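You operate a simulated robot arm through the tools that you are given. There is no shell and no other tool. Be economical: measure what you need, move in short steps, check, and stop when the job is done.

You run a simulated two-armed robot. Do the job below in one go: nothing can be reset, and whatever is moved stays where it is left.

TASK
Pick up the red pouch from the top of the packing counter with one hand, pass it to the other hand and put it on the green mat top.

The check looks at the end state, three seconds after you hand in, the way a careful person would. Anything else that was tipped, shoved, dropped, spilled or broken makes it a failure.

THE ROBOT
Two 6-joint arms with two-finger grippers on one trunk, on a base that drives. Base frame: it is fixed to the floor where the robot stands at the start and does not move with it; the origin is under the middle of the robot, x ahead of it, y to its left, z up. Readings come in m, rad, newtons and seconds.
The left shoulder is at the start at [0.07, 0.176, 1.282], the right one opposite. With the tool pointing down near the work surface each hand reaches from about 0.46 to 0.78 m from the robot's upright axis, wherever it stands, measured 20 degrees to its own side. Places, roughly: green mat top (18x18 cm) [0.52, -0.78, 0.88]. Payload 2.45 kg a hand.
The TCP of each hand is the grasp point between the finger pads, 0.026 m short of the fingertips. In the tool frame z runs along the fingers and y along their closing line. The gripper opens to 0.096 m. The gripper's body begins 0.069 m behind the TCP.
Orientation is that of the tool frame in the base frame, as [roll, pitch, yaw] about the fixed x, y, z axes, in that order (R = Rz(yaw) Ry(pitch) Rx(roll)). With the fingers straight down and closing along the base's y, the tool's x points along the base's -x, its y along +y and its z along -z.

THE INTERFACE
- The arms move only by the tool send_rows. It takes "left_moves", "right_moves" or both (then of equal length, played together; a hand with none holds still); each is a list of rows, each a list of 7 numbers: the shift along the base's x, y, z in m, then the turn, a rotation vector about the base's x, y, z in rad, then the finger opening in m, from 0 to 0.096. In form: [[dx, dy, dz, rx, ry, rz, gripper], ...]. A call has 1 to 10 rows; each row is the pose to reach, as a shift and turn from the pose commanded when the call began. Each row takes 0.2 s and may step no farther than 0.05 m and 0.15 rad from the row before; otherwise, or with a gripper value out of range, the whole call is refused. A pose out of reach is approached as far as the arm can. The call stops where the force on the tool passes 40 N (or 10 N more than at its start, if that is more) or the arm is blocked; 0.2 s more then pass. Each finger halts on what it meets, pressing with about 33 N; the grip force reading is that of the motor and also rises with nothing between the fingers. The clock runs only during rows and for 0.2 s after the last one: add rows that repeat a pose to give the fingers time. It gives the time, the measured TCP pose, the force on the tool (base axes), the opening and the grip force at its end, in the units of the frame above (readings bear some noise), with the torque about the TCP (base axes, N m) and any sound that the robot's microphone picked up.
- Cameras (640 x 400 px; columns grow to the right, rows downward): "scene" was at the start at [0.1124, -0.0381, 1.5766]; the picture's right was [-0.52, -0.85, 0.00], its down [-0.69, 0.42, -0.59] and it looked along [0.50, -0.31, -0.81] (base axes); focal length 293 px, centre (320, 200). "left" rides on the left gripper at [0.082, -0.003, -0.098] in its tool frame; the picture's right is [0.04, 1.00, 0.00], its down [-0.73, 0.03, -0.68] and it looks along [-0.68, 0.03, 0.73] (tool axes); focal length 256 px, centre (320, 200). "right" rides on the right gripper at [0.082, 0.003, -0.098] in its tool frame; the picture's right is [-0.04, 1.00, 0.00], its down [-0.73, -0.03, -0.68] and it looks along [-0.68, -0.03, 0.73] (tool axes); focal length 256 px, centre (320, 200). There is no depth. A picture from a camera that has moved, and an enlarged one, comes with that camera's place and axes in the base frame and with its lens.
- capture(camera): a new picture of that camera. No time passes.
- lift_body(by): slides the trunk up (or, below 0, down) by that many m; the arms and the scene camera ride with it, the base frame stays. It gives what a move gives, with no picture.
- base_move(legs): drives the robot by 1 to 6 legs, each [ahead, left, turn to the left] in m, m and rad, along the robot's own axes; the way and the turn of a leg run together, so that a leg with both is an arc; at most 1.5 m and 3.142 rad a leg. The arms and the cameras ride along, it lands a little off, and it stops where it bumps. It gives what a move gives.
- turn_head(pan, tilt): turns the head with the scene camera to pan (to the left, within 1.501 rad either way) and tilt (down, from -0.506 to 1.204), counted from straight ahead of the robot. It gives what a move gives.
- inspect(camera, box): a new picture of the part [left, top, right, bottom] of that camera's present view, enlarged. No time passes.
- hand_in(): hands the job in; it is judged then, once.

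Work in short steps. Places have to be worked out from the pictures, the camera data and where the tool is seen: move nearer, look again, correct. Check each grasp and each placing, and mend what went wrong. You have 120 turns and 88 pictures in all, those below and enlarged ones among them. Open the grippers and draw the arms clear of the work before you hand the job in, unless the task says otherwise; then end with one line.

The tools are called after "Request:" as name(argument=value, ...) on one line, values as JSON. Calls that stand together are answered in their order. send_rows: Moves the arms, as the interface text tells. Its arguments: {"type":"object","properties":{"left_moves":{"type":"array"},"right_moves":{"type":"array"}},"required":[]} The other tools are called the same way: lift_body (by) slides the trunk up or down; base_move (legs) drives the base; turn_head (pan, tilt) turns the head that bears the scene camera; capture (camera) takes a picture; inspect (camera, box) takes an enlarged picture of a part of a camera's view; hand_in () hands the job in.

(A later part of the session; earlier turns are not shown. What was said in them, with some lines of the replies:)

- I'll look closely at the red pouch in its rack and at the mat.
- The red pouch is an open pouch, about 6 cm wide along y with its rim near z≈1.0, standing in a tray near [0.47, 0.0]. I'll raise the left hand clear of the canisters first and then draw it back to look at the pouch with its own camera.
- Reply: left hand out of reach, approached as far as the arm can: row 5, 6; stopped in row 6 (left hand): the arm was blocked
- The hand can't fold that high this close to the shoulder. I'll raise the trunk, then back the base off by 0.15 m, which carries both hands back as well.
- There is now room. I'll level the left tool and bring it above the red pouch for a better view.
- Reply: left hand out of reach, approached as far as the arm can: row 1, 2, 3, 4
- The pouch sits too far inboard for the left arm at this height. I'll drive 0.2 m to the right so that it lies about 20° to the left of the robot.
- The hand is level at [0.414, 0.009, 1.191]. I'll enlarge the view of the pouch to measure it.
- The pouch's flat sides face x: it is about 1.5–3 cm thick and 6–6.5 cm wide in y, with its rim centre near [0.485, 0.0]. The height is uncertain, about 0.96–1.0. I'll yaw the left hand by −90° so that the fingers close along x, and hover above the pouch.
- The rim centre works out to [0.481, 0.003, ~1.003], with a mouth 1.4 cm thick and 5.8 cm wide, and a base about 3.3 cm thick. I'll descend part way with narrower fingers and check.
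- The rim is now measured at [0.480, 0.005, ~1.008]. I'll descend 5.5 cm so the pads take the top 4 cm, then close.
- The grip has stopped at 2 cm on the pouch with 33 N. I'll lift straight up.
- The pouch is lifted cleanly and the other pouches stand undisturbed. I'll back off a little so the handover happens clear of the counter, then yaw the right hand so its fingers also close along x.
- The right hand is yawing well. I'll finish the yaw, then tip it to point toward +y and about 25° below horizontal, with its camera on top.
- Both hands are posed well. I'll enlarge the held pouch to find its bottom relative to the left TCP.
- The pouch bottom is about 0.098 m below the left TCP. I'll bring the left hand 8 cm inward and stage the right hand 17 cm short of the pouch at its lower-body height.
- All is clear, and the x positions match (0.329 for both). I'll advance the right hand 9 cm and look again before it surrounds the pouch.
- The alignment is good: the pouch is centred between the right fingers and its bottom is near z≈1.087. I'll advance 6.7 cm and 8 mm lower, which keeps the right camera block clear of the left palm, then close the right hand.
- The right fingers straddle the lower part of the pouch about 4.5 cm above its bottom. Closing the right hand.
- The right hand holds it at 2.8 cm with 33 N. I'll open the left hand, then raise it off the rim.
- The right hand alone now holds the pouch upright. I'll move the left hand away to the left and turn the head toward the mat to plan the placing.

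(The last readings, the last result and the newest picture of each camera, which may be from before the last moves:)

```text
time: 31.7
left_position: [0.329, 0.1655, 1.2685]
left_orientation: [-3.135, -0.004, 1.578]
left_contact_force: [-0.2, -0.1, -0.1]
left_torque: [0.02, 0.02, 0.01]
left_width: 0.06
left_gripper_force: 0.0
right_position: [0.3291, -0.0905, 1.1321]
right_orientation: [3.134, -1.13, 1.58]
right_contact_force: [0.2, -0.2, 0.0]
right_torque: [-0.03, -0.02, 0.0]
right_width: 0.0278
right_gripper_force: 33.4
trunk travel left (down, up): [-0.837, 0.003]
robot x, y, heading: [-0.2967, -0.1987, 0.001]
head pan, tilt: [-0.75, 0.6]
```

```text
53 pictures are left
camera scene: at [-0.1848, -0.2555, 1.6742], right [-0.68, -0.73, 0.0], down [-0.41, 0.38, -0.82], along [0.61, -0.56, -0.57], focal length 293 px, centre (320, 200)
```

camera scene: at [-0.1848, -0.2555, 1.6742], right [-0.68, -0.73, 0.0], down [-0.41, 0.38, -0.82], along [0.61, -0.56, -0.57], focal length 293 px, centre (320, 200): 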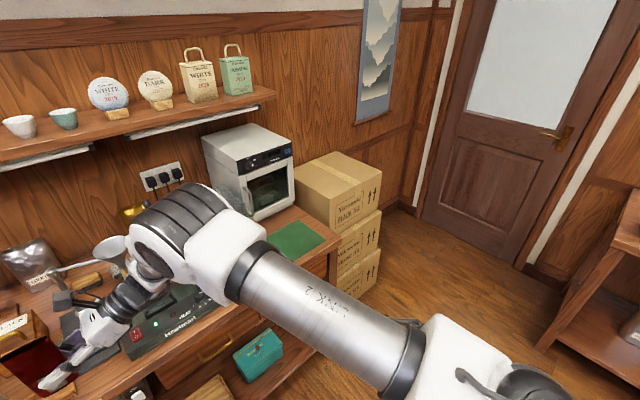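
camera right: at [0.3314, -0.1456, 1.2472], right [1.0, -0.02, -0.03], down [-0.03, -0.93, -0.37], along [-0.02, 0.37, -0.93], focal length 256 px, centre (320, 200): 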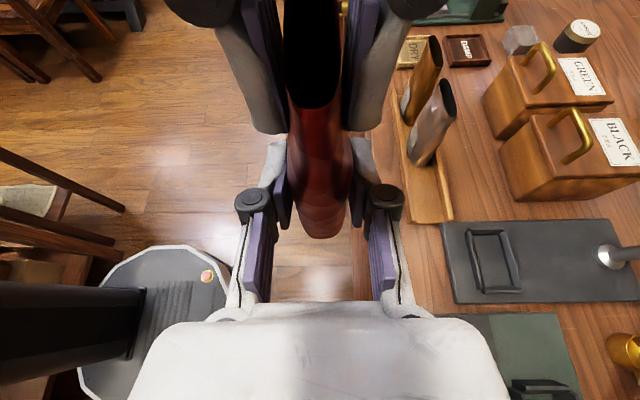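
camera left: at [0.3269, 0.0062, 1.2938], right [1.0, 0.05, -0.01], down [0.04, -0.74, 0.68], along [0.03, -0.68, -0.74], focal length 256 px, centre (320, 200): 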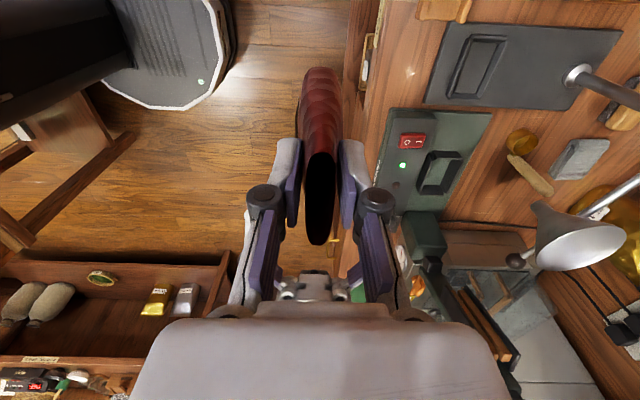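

The box stack stands just beyond the counter's right end (y < −0.93, x > 0.46, top ≈ 1.0), so the hand must come in from the front. I'll bring the right hand in front of its shoulder while yawing it toward +x.

Request:
send_rows(right_moves=[[0, -0.03, 0.01, 0, 0, -0.12, 0], [0, -0.06, 0.02, 0, 0, -0.24, 0], [0, -0.09, 0.02, 0, 0, -0.36, 0], [0, -0.12, 0.02, 0, 0, -0.48, 0], [0, -0.15, 0.02, 0, 0, -0.6, 0], [0, -0.18, 0.02, 0, 0, -0.72, 0], [0, -0.21, 0.02, 0, 0, -0.84, 0], [0, -0.24, 0.02, 0, 0, -0.96, 0], [0, -0.27, 0.02, 0, 0, -1.08, 0], [0, -0.3, 0.02, 0, 0, -1.2, 0]])

Request:
capture(camera="scene")

Request:
capture(camera="right")

```text
time: 33.9
left_position: [0.3283, 0.1641, 1.2698]
left_orientation: [-3.135, -0.003, 1.578]
left_contact_force: [-0.2, -0.1, -0.2]
left_torque: [0.01, -0.02, -0.01]
left_width: 0.0599
left_gripper_force: 0.1
right_position: [0.3252, -0.3939, 1.1508]
right_orientation: [3.135, -1.132, 0.378]
right_contact_force: [0.3, 0.4, -0.1]
right_torque: [0.0, -0.01, -0.01]
right_width: 0.0277
right_gripper_force: 33.0
trunk travel left (down, up): [-0.837, 0.003]
robot x, y, heading: [-0.3006, -0.1985, 0.004]
head pan, tilt: [-0.75, 0.6]
```

```text
52 pictures are left
camera scene: at [-0.1853, -0.2574, 1.6742], right [-0.68, -0.73, 0.0], down [-0.41, 0.38, -0.82], along [0.6, -0.56, -0.57], focal length 293 px, centre (320, 200)
```

scene: 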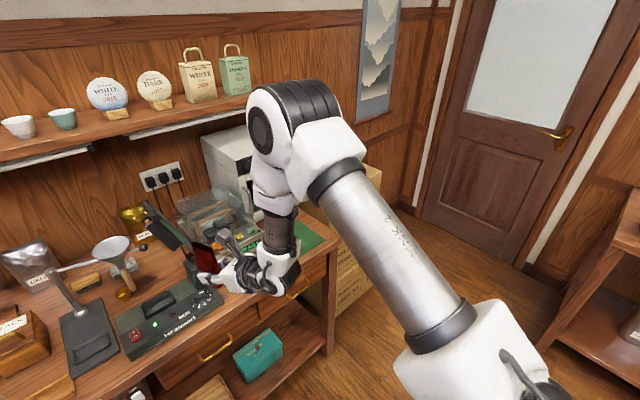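

```text
51 pictures are left
camera right: at [0.2758, -0.4159, 1.2667], right [0.35, -0.94, -0.03], down [-0.87, -0.31, -0.37], along [0.34, 0.16, -0.93], focal length 256 px, centre (320, 200)
```

right: 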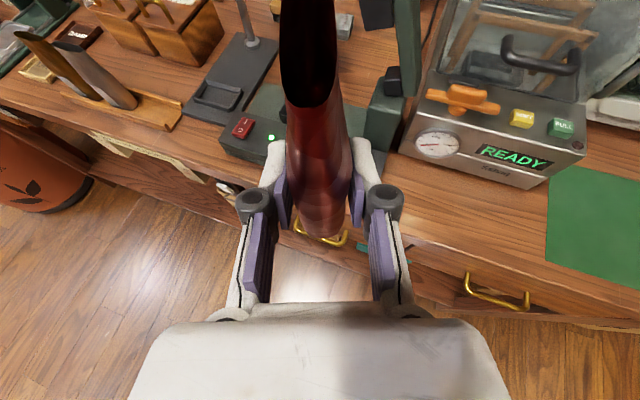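

The yaw worked and the pouch has not moved in the right grip. The tool now points mostly +x, about 22° to the left. I'll drive 0.39 m to the right to face the mat.

Request:
base_move(legs=[[0, -0.39, 0]])

Request:
turn_head(pan=-0.45, tilt=0.8)

Request:
capture(camera="right")

Request:
capture(camera="scene")

```text
time: 36.4
left_position: [0.3295, -0.2237, 1.2684]
left_orientation: [-3.134, -0.001, 1.577]
left_contact_force: [0.2, 0.3, -1.1]
left_torque: [0.0, -0.03, 0.01]
left_width: 0.06
left_gripper_force: 0.1
right_position: [0.3257, -0.7821, 1.152]
right_orientation: [3.131, -1.128, 0.383]
right_contact_force: [-0.1, 0.8, 0.4]
right_torque: [0.0, 0.05, -0.02]
right_width: 0.0277
right_gripper_force: 32.8
trunk travel left (down, up): [-0.837, 0.003]
robot x, y, heading: [-0.2965, -0.5877, 0.007]
head pan, tilt: [-0.75, 0.6]
```

```text
time: 37.2
left_position: [0.3298, -0.2262, 1.2692]
left_orientation: [-3.134, -0.004, 1.577]
left_contact_force: [0.1, 0.0, 0.1]
left_torque: [0.0, 0.02, -0.03]
left_width: 0.06
left_gripper_force: 0.0
right_position: [0.3274, -0.7832, 1.1514]
right_orientation: [3.134, -1.131, 0.38]
right_contact_force: [0.3, 0.0, 0.1]
right_torque: [0.0, -0.03, 0.02]
right_width: 0.0274
right_gripper_force: 33.0
trunk travel left (down, up): [-0.837, 0.003]
robot x, y, heading: [-0.2982, -0.5862, 0.007]
head pan, tilt: [-0.45, 0.799]
```

```text
50 pictures are left
camera right: at [0.2774, -0.8059, 1.2665], right [0.35, -0.94, -0.03], down [-0.87, -0.31, -0.37], along [0.34, 0.16, -0.93], focal length 256 px, centre (320, 200)
```

right: 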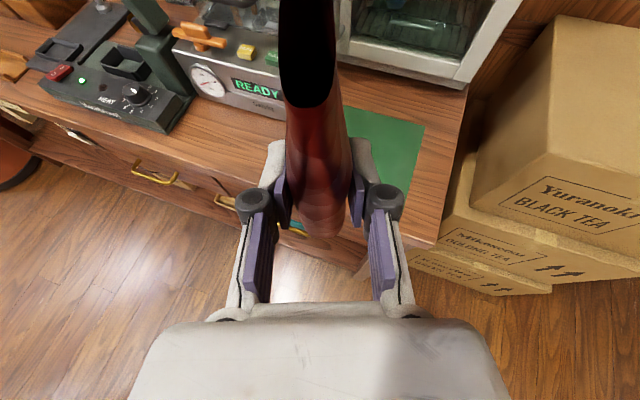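

```text
49 pictures are left
camera scene: at [-0.1758, -0.6228, 1.6574], right [-0.43, -0.9, 0.0], down [-0.65, 0.31, -0.7], along [0.63, -0.3, -0.72], focal length 293 px, centre (320, 200)
```

scene: 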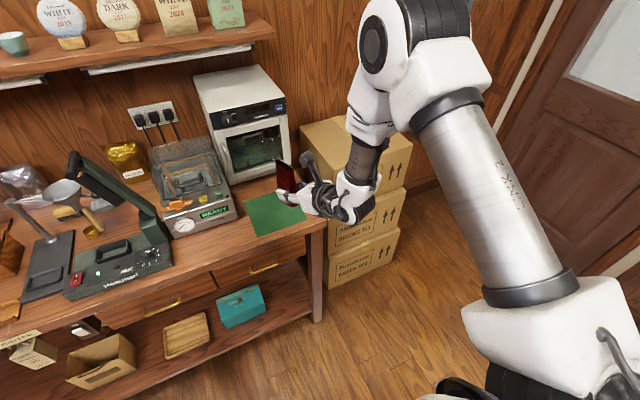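

The mat centre checks out at about [0.52, −0.775]. I'll drive 0.18 m ahead to bring the pouch over the mat at its present height (bottom about 0.22 m above it).

Request:
base_move(legs=[[0.18, 0, 0]])

Request:
capture(camera="right")

Request:
capture(camera="scene")

```text
time: 38.7
left_position: [0.5048, -0.2256, 1.2718]
left_orientation: [-3.137, -0.002, 1.577]
left_contact_force: [-0.8, 0.1, 0.7]
left_torque: [0.0, -0.03, -0.03]
left_width: 0.0601
left_gripper_force: 0.0
right_position: [0.5031, -0.7822, 1.1544]
right_orientation: [3.131, -1.133, 0.383]
right_contact_force: [0.4, 0.3, -0.3]
right_torque: [-0.01, 0.0, 0.0]
right_width: 0.0275
right_gripper_force: 33.4
trunk travel left (down, up): [-0.837, 0.003]
robot x, y, heading: [-0.1185, -0.5868, 0.004]
head pan, tilt: [-0.45, 0.799]
```

```text
48 pictures are left
camera right: at [0.4537, -0.8044, 1.2685], right [0.35, -0.94, -0.03], down [-0.87, -0.31, -0.38], along [0.34, 0.16, -0.93], focal length 256 px, centre (320, 200)
```

right: 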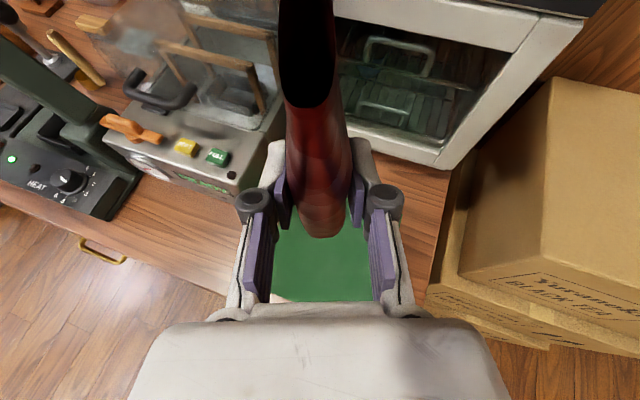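

```text
47 pictures are left
camera scene: at [-0.0008, -0.6212, 1.6578], right [-0.43, -0.9, 0.0], down [-0.64, 0.31, -0.7], along [0.63, -0.3, -0.72], focal length 293 px, centre (320, 200)
```

scene: 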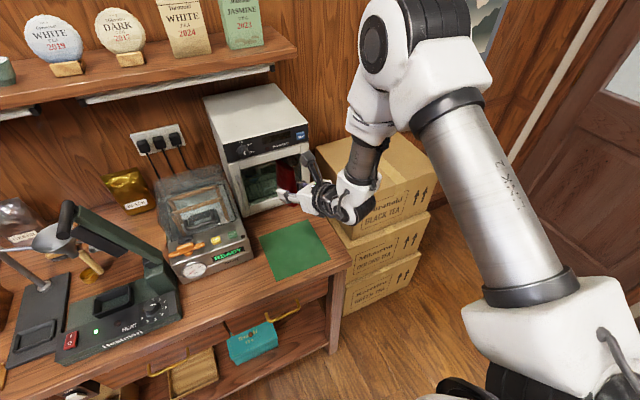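

The pouch is above the mat and clear of the oven and boxes. I'll lower the arm 19 cm and check.

Request:
send_rows(right_moves=[[0, 0, -0.04, 0, 0, 0, 0], [0, 0, -0.08, 0, 0, 0, 0], [0, 0, -0.12, 0, 0, 0, 0], [0, 0, -0.16, 0, 0, 0, 0], [0, 0, -0.19, 0, 0, 0, 0], [0, 0, -0.19, 0, 0, 0, 0]])

Request:
capture(camera="right")

Request:
inspect(camera="scene", box=[200, 140, 400, 290])

```text
time: 40.1
left_position: [0.51, -0.2247, 1.2683]
left_orientation: [-3.134, -0.004, 1.578]
left_contact_force: [-0.4, 0.2, 0.3]
left_torque: [0.02, 0.03, -0.02]
left_width: 0.0601
left_gripper_force: 0.1
right_position: [0.5068, -0.7822, 0.9618]
right_orientation: [3.133, -1.128, 0.383]
right_contact_force: [0.5, 0.0, -0.2]
right_torque: [-0.01, -0.03, 0.01]
right_width: 0.0278
right_gripper_force: 33.6
trunk travel left (down, up): [-0.837, 0.003]
robot x, y, heading: [-0.1177, -0.588, 0.006]
head pan, tilt: [-0.45, 0.799]
```

```text
46 pictures are left
camera right: at [0.4571, -0.8054, 1.0762], right [0.35, -0.94, -0.03], down [-0.87, -0.31, -0.37], along [0.34, 0.16, -0.93], focal length 256 px, centre (320, 200)
```

right: 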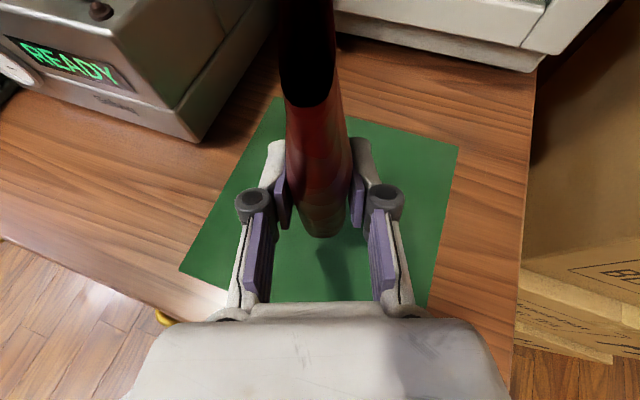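

```text
2.67 times, centred on (300, 215) of scene
camera zoom: at [0.0037, -0.621, 1.6574], right [-0.43, -0.9, 0.0], down [-0.65, 0.31, -0.7], along [0.63, -0.3, -0.72], focal length 782 px, centre (373, 160)
```

zoom: 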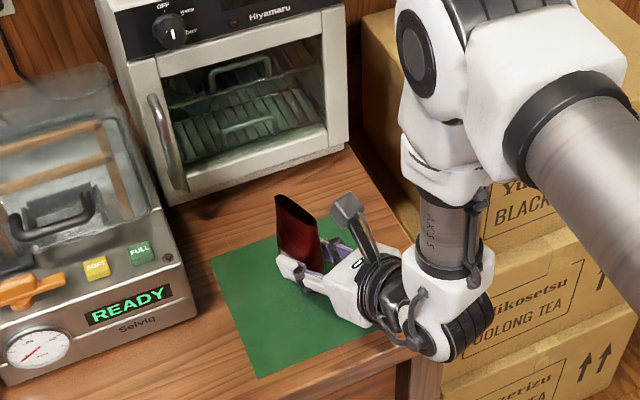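

The pouch hovers above the mat, roughly 3.5 cm up and nearly centred. I'll shift a centimetre right and descend gently to within about 5 mm.

Request:
send_rows(right_moves=[[0.004, -0.01, -0.01, 0, 0, 0, 0], [0.004, -0.01, -0.02, 0, 0, 0, 0], [0.004, -0.01, -0.028, 0, 0, 0, 0], [0.004, -0.01, -0.028, 0, 0, 0, 0]])

Request:
inspect(camera="scene", box=[240, 180, 340, 250])

Request:
capture(camera="right")

```text
time: 41.1
left_position: [0.5082, -0.2251, 1.2678]
left_orientation: [-3.136, -0.003, 1.579]
left_contact_force: [-0.4, -0.4, -0.3]
left_torque: [0.01, 0.0, 0.0]
left_width: 0.0598
left_gripper_force: 0.0
right_position: [0.5105, -0.7921, 0.9328]
right_orientation: [3.135, -1.131, 0.38]
right_contact_force: [0.8, 0.1, -0.4]
right_torque: [-0.03, 0.0, -0.01]
right_width: 0.0275
right_gripper_force: 32.7
trunk travel left (down, up): [-0.837, 0.003]
robot x, y, heading: [-0.1204, -0.5896, 0.0]
head pan, tilt: [-0.45, 0.799]
```

```text
5.71 times, centred on (290, 215) of scene
camera zoom: at [0.004, -0.6216, 1.6574], right [-0.43, -0.9, 0.0], down [-0.65, 0.31, -0.7], along [0.63, -0.3, -0.72], focal length 1676 px, centre (491, 114)
```

zoom: 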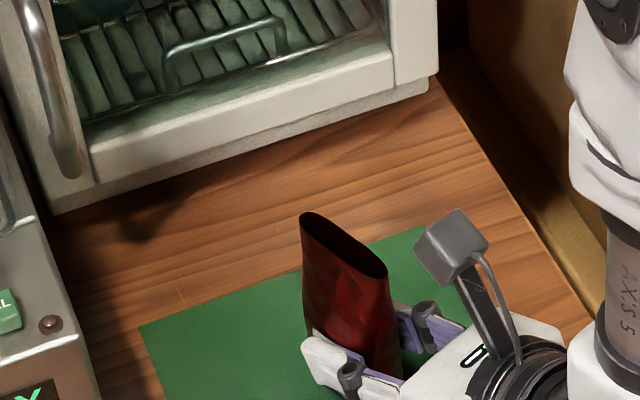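

```text
43 pictures are left
camera right: at [0.4615, -0.8153, 1.0486], right [0.35, -0.94, -0.03], down [-0.87, -0.31, -0.37], along [0.34, 0.16, -0.93], focal length 256 px, centre (320, 200)
```

right: 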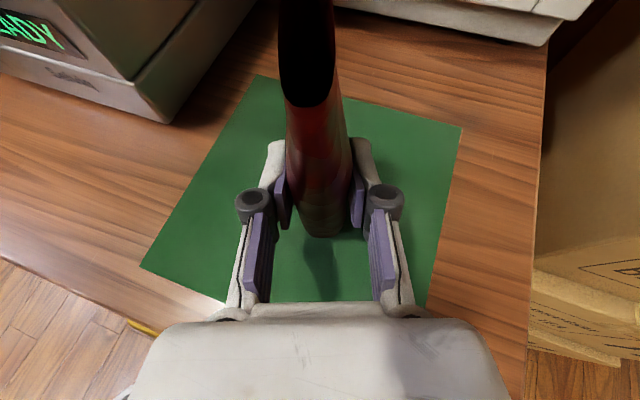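

No contact yet. I'll lower in small steps and read the force.

Request:
send_rows(right_moves=[[0, 0, -0.002, 0, 0, 0, 0], [0, 0, -0.004, 0, 0, 0, 0], [0, 0, -0.006, 0, 0, 0, 0]])

```text
time: 41.9
left_position: [0.5091, -0.2253, 1.269]
left_orientation: [-3.135, -0.004, 1.577]
left_contact_force: [-0.6, -0.3, -0.4]
left_torque: [0.01, 0.0, 0.01]
left_width: 0.0599
left_gripper_force: 0.2
right_position: [0.5113, -0.7923, 0.9268]
right_orientation: [3.134, -1.128, 0.381]
right_contact_force: [0.6, -0.4, -0.2]
right_torque: [-0.01, -0.02, -0.04]
right_width: 0.0275
right_gripper_force: 32.6
trunk travel left (down, up): [-0.837, 0.003]
robot x, y, heading: [-0.1205, -0.5839, -0.003]
head pan, tilt: [-0.45, 0.799]
```

Still free at TCP z 0.927. I'll continue down in small steps.

Request:
send_rows(right_moves=[[0, 0, -0.002, 0, 0, 0, 0], [0, 0, -0.004, 0, 0, 0, 0], [0, 0, -0.005, 0, 0, 0, 0]])

Request:
capture(camera="right")

```text
time: 42.7
left_position: [0.5076, -0.2242, 1.2702]
left_orientation: [-3.136, -0.003, 1.58]
left_contact_force: [-0.7, 0.0, 0.4]
left_torque: [-0.01, -0.02, -0.01]
left_width: 0.0599
left_gripper_force: 0.0
right_position: [0.5097, -0.792, 0.9269]
right_orientation: [3.129, -1.134, 0.387]
right_contact_force: [0.9, -1.7, 16.2]
right_torque: [0.02, 0.1, -0.01]
right_width: 0.0274
right_gripper_force: 33.6
trunk travel left (down, up): [-0.837, 0.003]
robot x, y, heading: [-0.1201, -0.5891, 0.003]
head pan, tilt: [-0.45, 0.799]
```

```text
42 pictures are left
camera right: at [0.4605, -0.8141, 1.0404], right [0.35, -0.94, -0.03], down [-0.87, -0.31, -0.38], along [0.35, 0.16, -0.93], focal length 256 px, centre (320, 200)
```

right: 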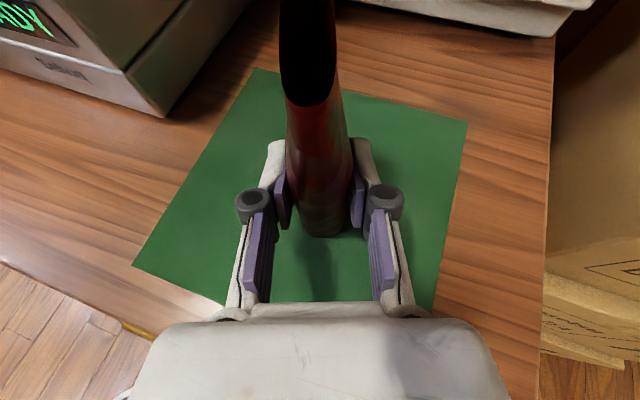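

Contact: 16 N upward at TCP z 0.927, so the pouch stands on the mat. I'll ease the command up 4 mm to relieve the pressing, then open the fingers gradually.

Request:
send_rows(right_moves=[[0, 0, 0.002, 0, 0, 0, 0], [0, 0, 0.004, 0, 0, 0, 0], [0, 0, 0.004, 0, 0, 0, 0]])

Request:
send_rows(right_moves=[[0, 0, 0, 0, 0, 0, 0.03], [0, 0, 0, 0, 0, 0, 0.036], [0, 0, 0, 0, 0, 0, 0.046], [0, 0, 0, 0, 0, 0, 0.06], [0, 0, 0, 0, 0, 0, 0.075], [0, 0, 0, 0, 0, 0, 0.075]])

Request:
capture(camera="right")

Request:
inspect(camera="scene", box=[240, 170, 360, 260])

```text
time: 43.5
left_position: [0.5101, -0.2257, 1.2693]
left_orientation: [-3.133, -0.003, 1.578]
left_contact_force: [0.0, 0.2, 0.7]
left_torque: [-0.01, -0.01, -0.03]
left_width: 0.06
left_gripper_force: 0.1
right_position: [0.509, -0.7924, 0.9266]
right_orientation: [3.134, -1.128, 0.38]
right_contact_force: [0.9, 0.3, 2.5]
right_torque: [0.14, -0.05, 0.01]
right_width: 0.0275
right_gripper_force: 32.6
trunk travel left (down, up): [-0.837, 0.003]
robot x, y, heading: [-0.1184, -0.5851, 0.003]
head pan, tilt: [-0.45, 0.799]
```

```text
time: 44.9
left_position: [0.5086, -0.2262, 1.2686]
left_orientation: [-3.134, -0.003, 1.578]
left_contact_force: [0.6, -0.8, 0.5]
left_torque: [-0.03, 0.01, -0.01]
left_width: 0.0598
left_gripper_force: 0.0
right_position: [0.5106, -0.7918, 0.9271]
right_orientation: [3.132, -1.13, 0.38]
right_contact_force: [-0.1, -0.8, -0.4]
right_torque: [-0.01, 0.0, 0.03]
right_width: 0.075
right_gripper_force: 0.1
trunk travel left (down, up): [-0.837, 0.003]
robot x, y, heading: [-0.1167, -0.5861, 0.003]
head pan, tilt: [-0.45, 0.799]
```

```text
41 pictures are left
camera right: at [0.4608, -0.8146, 1.0416], right [0.35, -0.94, -0.03], down [-0.87, -0.31, -0.37], along [0.34, 0.16, -0.93], focal length 256 px, centre (320, 200)
```

right: 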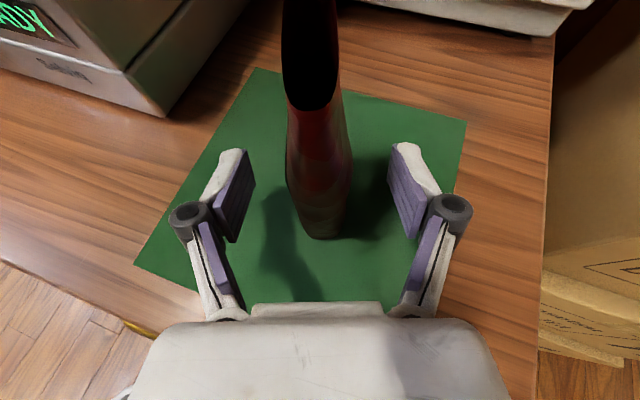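

```text
4.44 times, centred on (300, 215) of scene
camera zoom: at [0.004, -0.6212, 1.6574], right [-0.43, -0.9, 0.0], down [-0.65, 0.31, -0.7], along [0.63, -0.3, -0.72], focal length 1304 px, centre (409, 133)
```

zoom: 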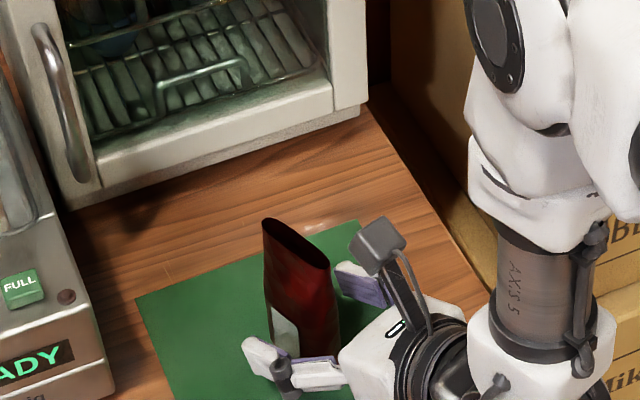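

The pouch stands upright and free on the mat. I'll draw the right hand back along its own axis, then check.

Request:
send_rows(right_moves=[[-0.018, -0.007, 0.004, 0, 0, 0, 0.075], [-0.037, -0.015, 0.01, 0, 0, 0, 0.075], [-0.06, -0.024, 0.018, 0, 0, 0, 0.075], [-0.083, -0.033, 0.028, 0, 0, 0, 0.075], [-0.105, -0.042, 0.04, 0, 0, 0, 0.075], [-0.105, -0.042, 0.04, 0, 0, 0, 0.075]])

Request:
capture(camera="right")

```text
time: 46.3
left_position: [0.5094, -0.2254, 1.2683]
left_orientation: [-3.133, -0.003, 1.577]
left_contact_force: [0.7, 0.3, 0.0]
left_torque: [-0.01, 0.03, 0.02]
left_width: 0.0599
left_gripper_force: 0.1
right_position: [0.4041, -0.8358, 0.9676]
right_orientation: [3.132, -1.13, 0.383]
right_contact_force: [0.1, 0.6, -0.1]
right_torque: [-0.04, -0.01, 0.0]
right_width: 0.0749
right_gripper_force: 0.1
trunk travel left (down, up): [-0.837, 0.003]
robot x, y, heading: [-0.1184, -0.5874, 0.002]
head pan, tilt: [-0.45, 0.799]
```

```text
39 pictures are left
camera right: at [0.3548, -0.8576, 1.0816], right [0.35, -0.94, -0.03], down [-0.87, -0.31, -0.37], along [0.34, 0.16, -0.93], focal length 256 px, centre (320, 200)
```

right: 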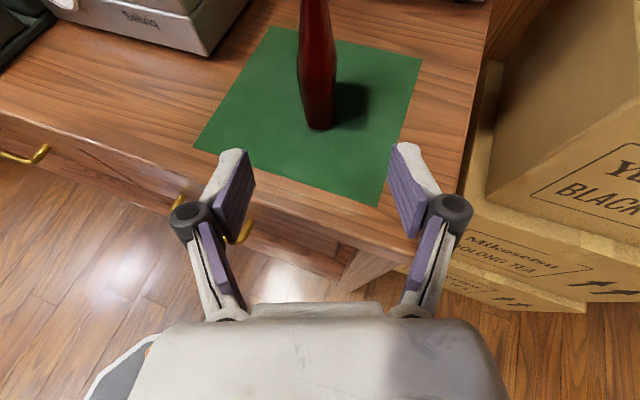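

The pouch stands on the mat and the hand is clear. I'll back the base off and take a final look at everything.

Request:
base_move(legs=[[-0.3, 0, 0]])

Request:
send_rows(right_moves=[[0, 0, 0, 0, 0, 0, 0.096], [0, 0, 0, 0, 0, 0, 0.096]], left_moves=[[0, 0, 0, 0, 0, 0, 0.096], [0, 0, 0, 0, 0, 0, 0.096]])

Request:
turn_head(pan=0.1, tilt=0.6)

Request:
capture(camera="scene")

Request:
capture(camera="right")

```text
time: 48.4
left_position: [0.2179, -0.2274, 1.2708]
left_orientation: [-3.138, -0.004, 1.574]
left_contact_force: [0.0, 0.1, 0.8]
left_torque: [0.03, -0.06, 0.04]
left_width: 0.0599
left_gripper_force: 0.1
right_position: [0.1123, -0.8369, 0.9682]
right_orientation: [3.13, -1.133, 0.383]
right_contact_force: [-1.3, -0.7, 0.1]
right_torque: [0.01, -0.03, 0.0]
right_width: 0.0746
right_gripper_force: 0.1
trunk travel left (down, up): [-0.837, 0.003]
robot x, y, heading: [-0.4057, -0.5865, 0.006]
head pan, tilt: [-0.45, 0.799]
stopped in leg 1: the robot was blocked; the commanded pose is now the measured one
```

```text
time: 49.0
left_position: [0.2198, -0.2267, 1.2688]
left_orientation: [-3.137, -0.003, 1.576]
left_contact_force: [0.1, 0.4, 0.1]
left_torque: [-0.02, -0.03, -0.02]
left_width: 0.0959
left_gripper_force: 0.0
right_position: [0.1145, -0.8367, 0.9673]
right_orientation: [3.134, -1.131, 0.381]
right_contact_force: [-0.2, 0.7, 0.0]
right_torque: [-0.02, -0.01, 0.0]
right_width: 0.096
right_gripper_force: 0.0
trunk travel left (down, up): [-0.837, 0.003]
robot x, y, heading: [-0.4093, -0.5852, 0.0]
head pan, tilt: [-0.45, 0.799]
```

```text
time: 50.0
left_position: [0.222, -0.227, 1.2691]
left_orientation: [-3.135, -0.003, 1.574]
left_contact_force: [-0.2, 0.2, -0.2]
left_torque: [0.01, -0.01, -0.02]
left_width: 0.0958
left_gripper_force: 0.0
right_position: [0.1152, -0.8378, 0.9654]
right_orientation: [3.133, -1.131, 0.378]
right_contact_force: [-0.1, 0.2, -0.1]
right_torque: [0.02, 0.03, 0.04]
right_width: 0.0962
right_gripper_force: 0.0
trunk travel left (down, up): [-0.837, 0.003]
robot x, y, heading: [-0.409, -0.589, 0.008]
head pan, tilt: [0.099, 0.6]
```

```text
38 pictures are left
camera scene: at [-0.2688, -0.5785, 1.6742], right [0.1, -0.99, 0.0], down [-0.56, -0.06, -0.82], along [0.82, 0.08, -0.57], focal length 293 px, centre (320, 200)
```

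scene: 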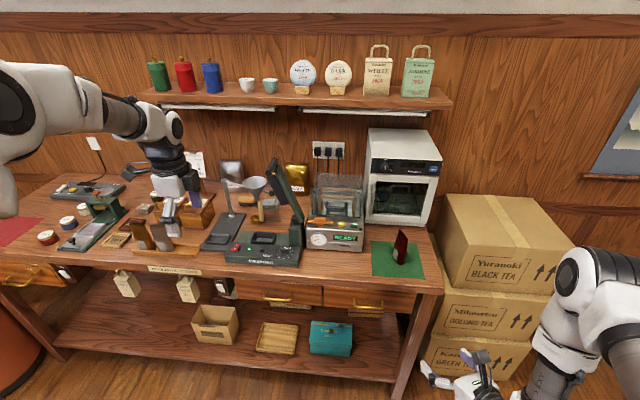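

```text
37 pictures are left
camera right: at [0.0661, -0.8596, 1.0812], right [0.35, -0.94, -0.03], down [-0.87, -0.31, -0.37], along [0.34, 0.16, -0.93], focal length 256 px, centre (320, 200)
```

right: 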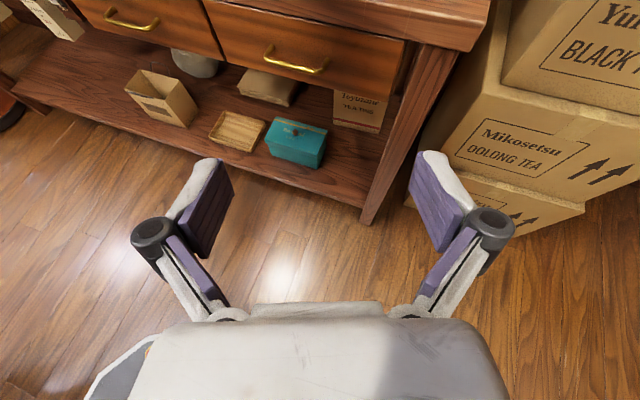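

The pouch stands on the mat and the counter looks undisturbed, but the base bumped something while backing. I'll ease forward a little and look to the sides and rear.

Request:
base_move(legs=[[0.06, 0, 0]])

Request:
capture(camera="left")

Request:
turn_head(pan=-1.5, tilt=0.7)

Request:
capture(camera="scene")

Request:
turn_head(pan=1.5, tilt=0.7)

Request:
capture(camera="scene")

```text
time: 50.9
left_position: [0.2719, -0.227, 1.2741]
left_orientation: [3.141, -0.004, 1.575]
left_contact_force: [-0.6, 0.1, 0.3]
left_torque: [0.03, -0.09, 0.0]
left_width: 0.0958
left_gripper_force: 0.1
right_position: [0.166, -0.8376, 0.9704]
right_orientation: [3.127, -1.135, 0.383]
right_contact_force: [-0.9, -0.1, 0.5]
right_torque: [-0.01, 0.03, -0.01]
right_width: 0.0957
right_gripper_force: 0.1
trunk travel left (down, up): [-0.837, 0.003]
robot x, y, heading: [-0.3443, -0.5905, 0.006]
head pan, tilt: [0.099, 0.6]
```

```text
36 pictures are left
camera left: at [0.2694, -0.1457, 1.3723], right [1.0, 0.04, 0.0], down [0.03, -0.74, 0.68], along [0.03, -0.68, -0.74], focal length 256 px, centre (320, 200)
```

left: 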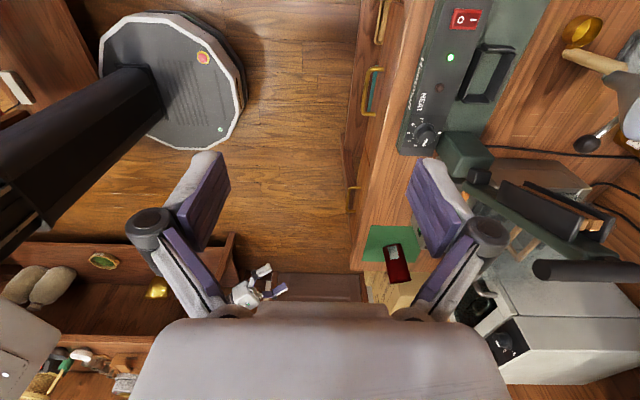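

```text
time: 52.6
left_position: [0.2787, -0.2286, 1.2696]
left_orientation: [-3.135, -0.003, 1.574]
left_contact_force: [0.5, 0.5, -0.3]
left_torque: [-0.01, -0.01, -0.02]
left_width: 0.0958
left_gripper_force: 0.1
right_position: [0.1722, -0.838, 0.9672]
right_orientation: [3.134, -1.128, 0.378]
right_contact_force: [-0.5, 0.2, 0.2]
right_torque: [0.03, 0.04, 0.0]
right_width: 0.0959
right_gripper_force: 0.1
trunk travel left (down, up): [-0.837, 0.003]
robot x, y, heading: [-0.346, -0.5878, 0.0]
head pan, tilt: [-1.499, 0.7]
```

```text
35 pictures are left
camera scene: at [-0.2937, -0.672, 1.6657], right [-1.0, -0.07, 0.0], down [-0.05, 0.64, -0.77], along [0.06, -0.76, -0.64], focal length 293 px, centre (320, 200)
```

scene: 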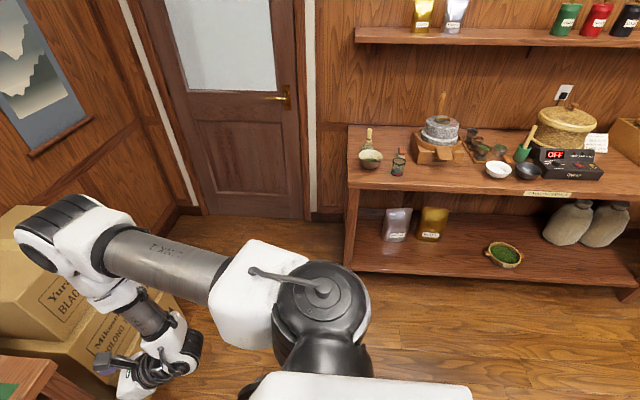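

```text
time: 55.2
left_position: [0.2803, -0.2275, 1.2688]
left_orientation: [-3.136, -0.003, 1.573]
left_contact_force: [-0.1, -0.2, 0.1]
left_torque: [0.0, 0.0, 0.0]
left_width: 0.096
left_gripper_force: 0.0
right_position: [0.1732, -0.8374, 0.9682]
right_orientation: [3.135, -1.13, 0.378]
right_contact_force: [-0.7, 0.9, 0.4]
right_torque: [-0.01, -0.04, -0.04]
right_width: 0.096
right_gripper_force: 0.1
trunk travel left (down, up): [-0.837, 0.003]
robot x, y, heading: [-0.353, -0.5899, 0.002]
head pan, tilt: [1.499, 0.7]
```

```text
34 pictures are left
camera scene: at [-0.2933, -0.5025, 1.6656], right [1.0, -0.07, 0.0], down [-0.05, -0.64, -0.76], along [0.05, 0.76, -0.64], focal length 293 px, centre (320, 200)
```

scene: 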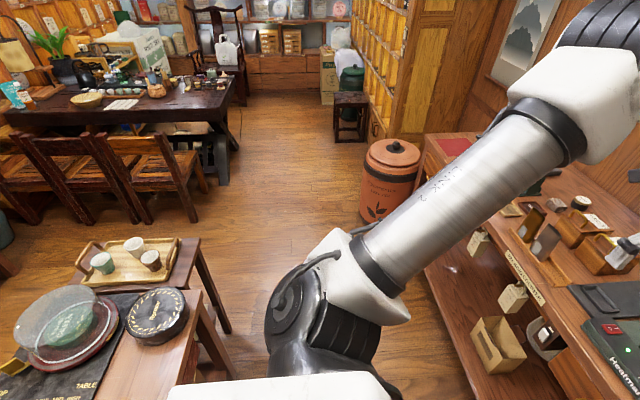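

Behind the robot is a low table with a tray, cups and a glass-covered dish, which is the likely thing I touched. I'll check that nothing on it has been upset.

Request:
turn_head(pan=1.5, tilt=1.0)

Request:
capture(camera="scene")

Request:
inspect(camera="scene", box=[0, 100, 280, 275])

```text
time: 56.0
left_position: [0.2802, -0.2273, 1.2686]
left_orientation: [-3.135, -0.004, 1.572]
left_contact_force: [-0.3, 0.8, 0.1]
left_torque: [-0.01, -0.01, -0.02]
left_width: 0.0961
left_gripper_force: 0.0
right_position: [0.1727, -0.838, 0.9669]
right_orientation: [3.134, -1.13, 0.378]
right_contact_force: [-0.9, 0.8, 0.3]
right_torque: [-0.01, -0.02, 0.01]
right_width: 0.096
right_gripper_force: 0.1
trunk travel left (down, up): [-0.837, 0.003]
robot x, y, heading: [-0.3543, -0.5852, 0.004]
head pan, tilt: [1.499, 1.0]
```

```text
33 pictures are left
camera scene: at [-0.2944, -0.5177, 1.6423], right [1.0, -0.07, 0.0], down [-0.06, -0.84, -0.54], along [0.04, 0.54, -0.84], focal length 293 px, centre (320, 200)
```

scene: 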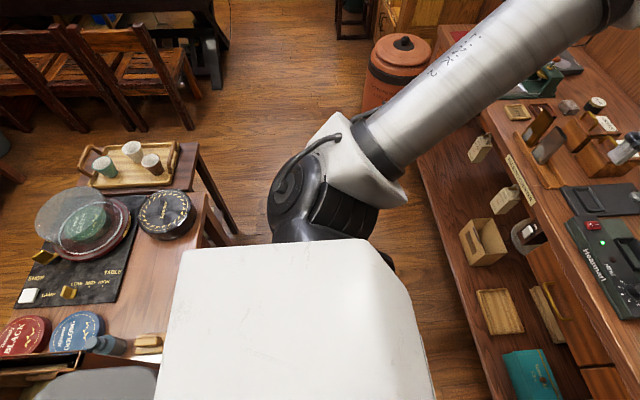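

```text
2.29 times, centred on (140, 188) of scene
camera zoom: at [-0.2944, -0.5177, 1.6423], right [1.0, -0.07, 0.0], down [-0.06, -0.84, -0.54], along [0.04, 0.54, -0.84], focal length 670 px, centre (731, 229)
```

zoom: 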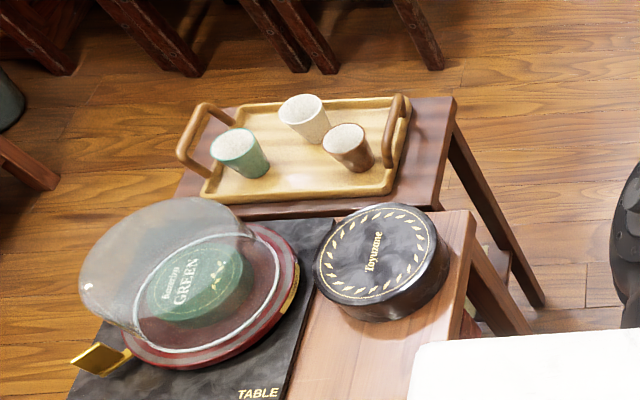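

Nothing on the table behind is tipped. The pouch stands on the mat, both grippers are open and clear, and all else is in its place, so I'm handing in.

Request:
hand_in()

```text
The job is handed in.
```

The red pouch was picked up with the left hand, passed to the right hand, and stands upright on the green mat; the base was blocked once while backing off afterwards, and I saw nothing tipped or moved.
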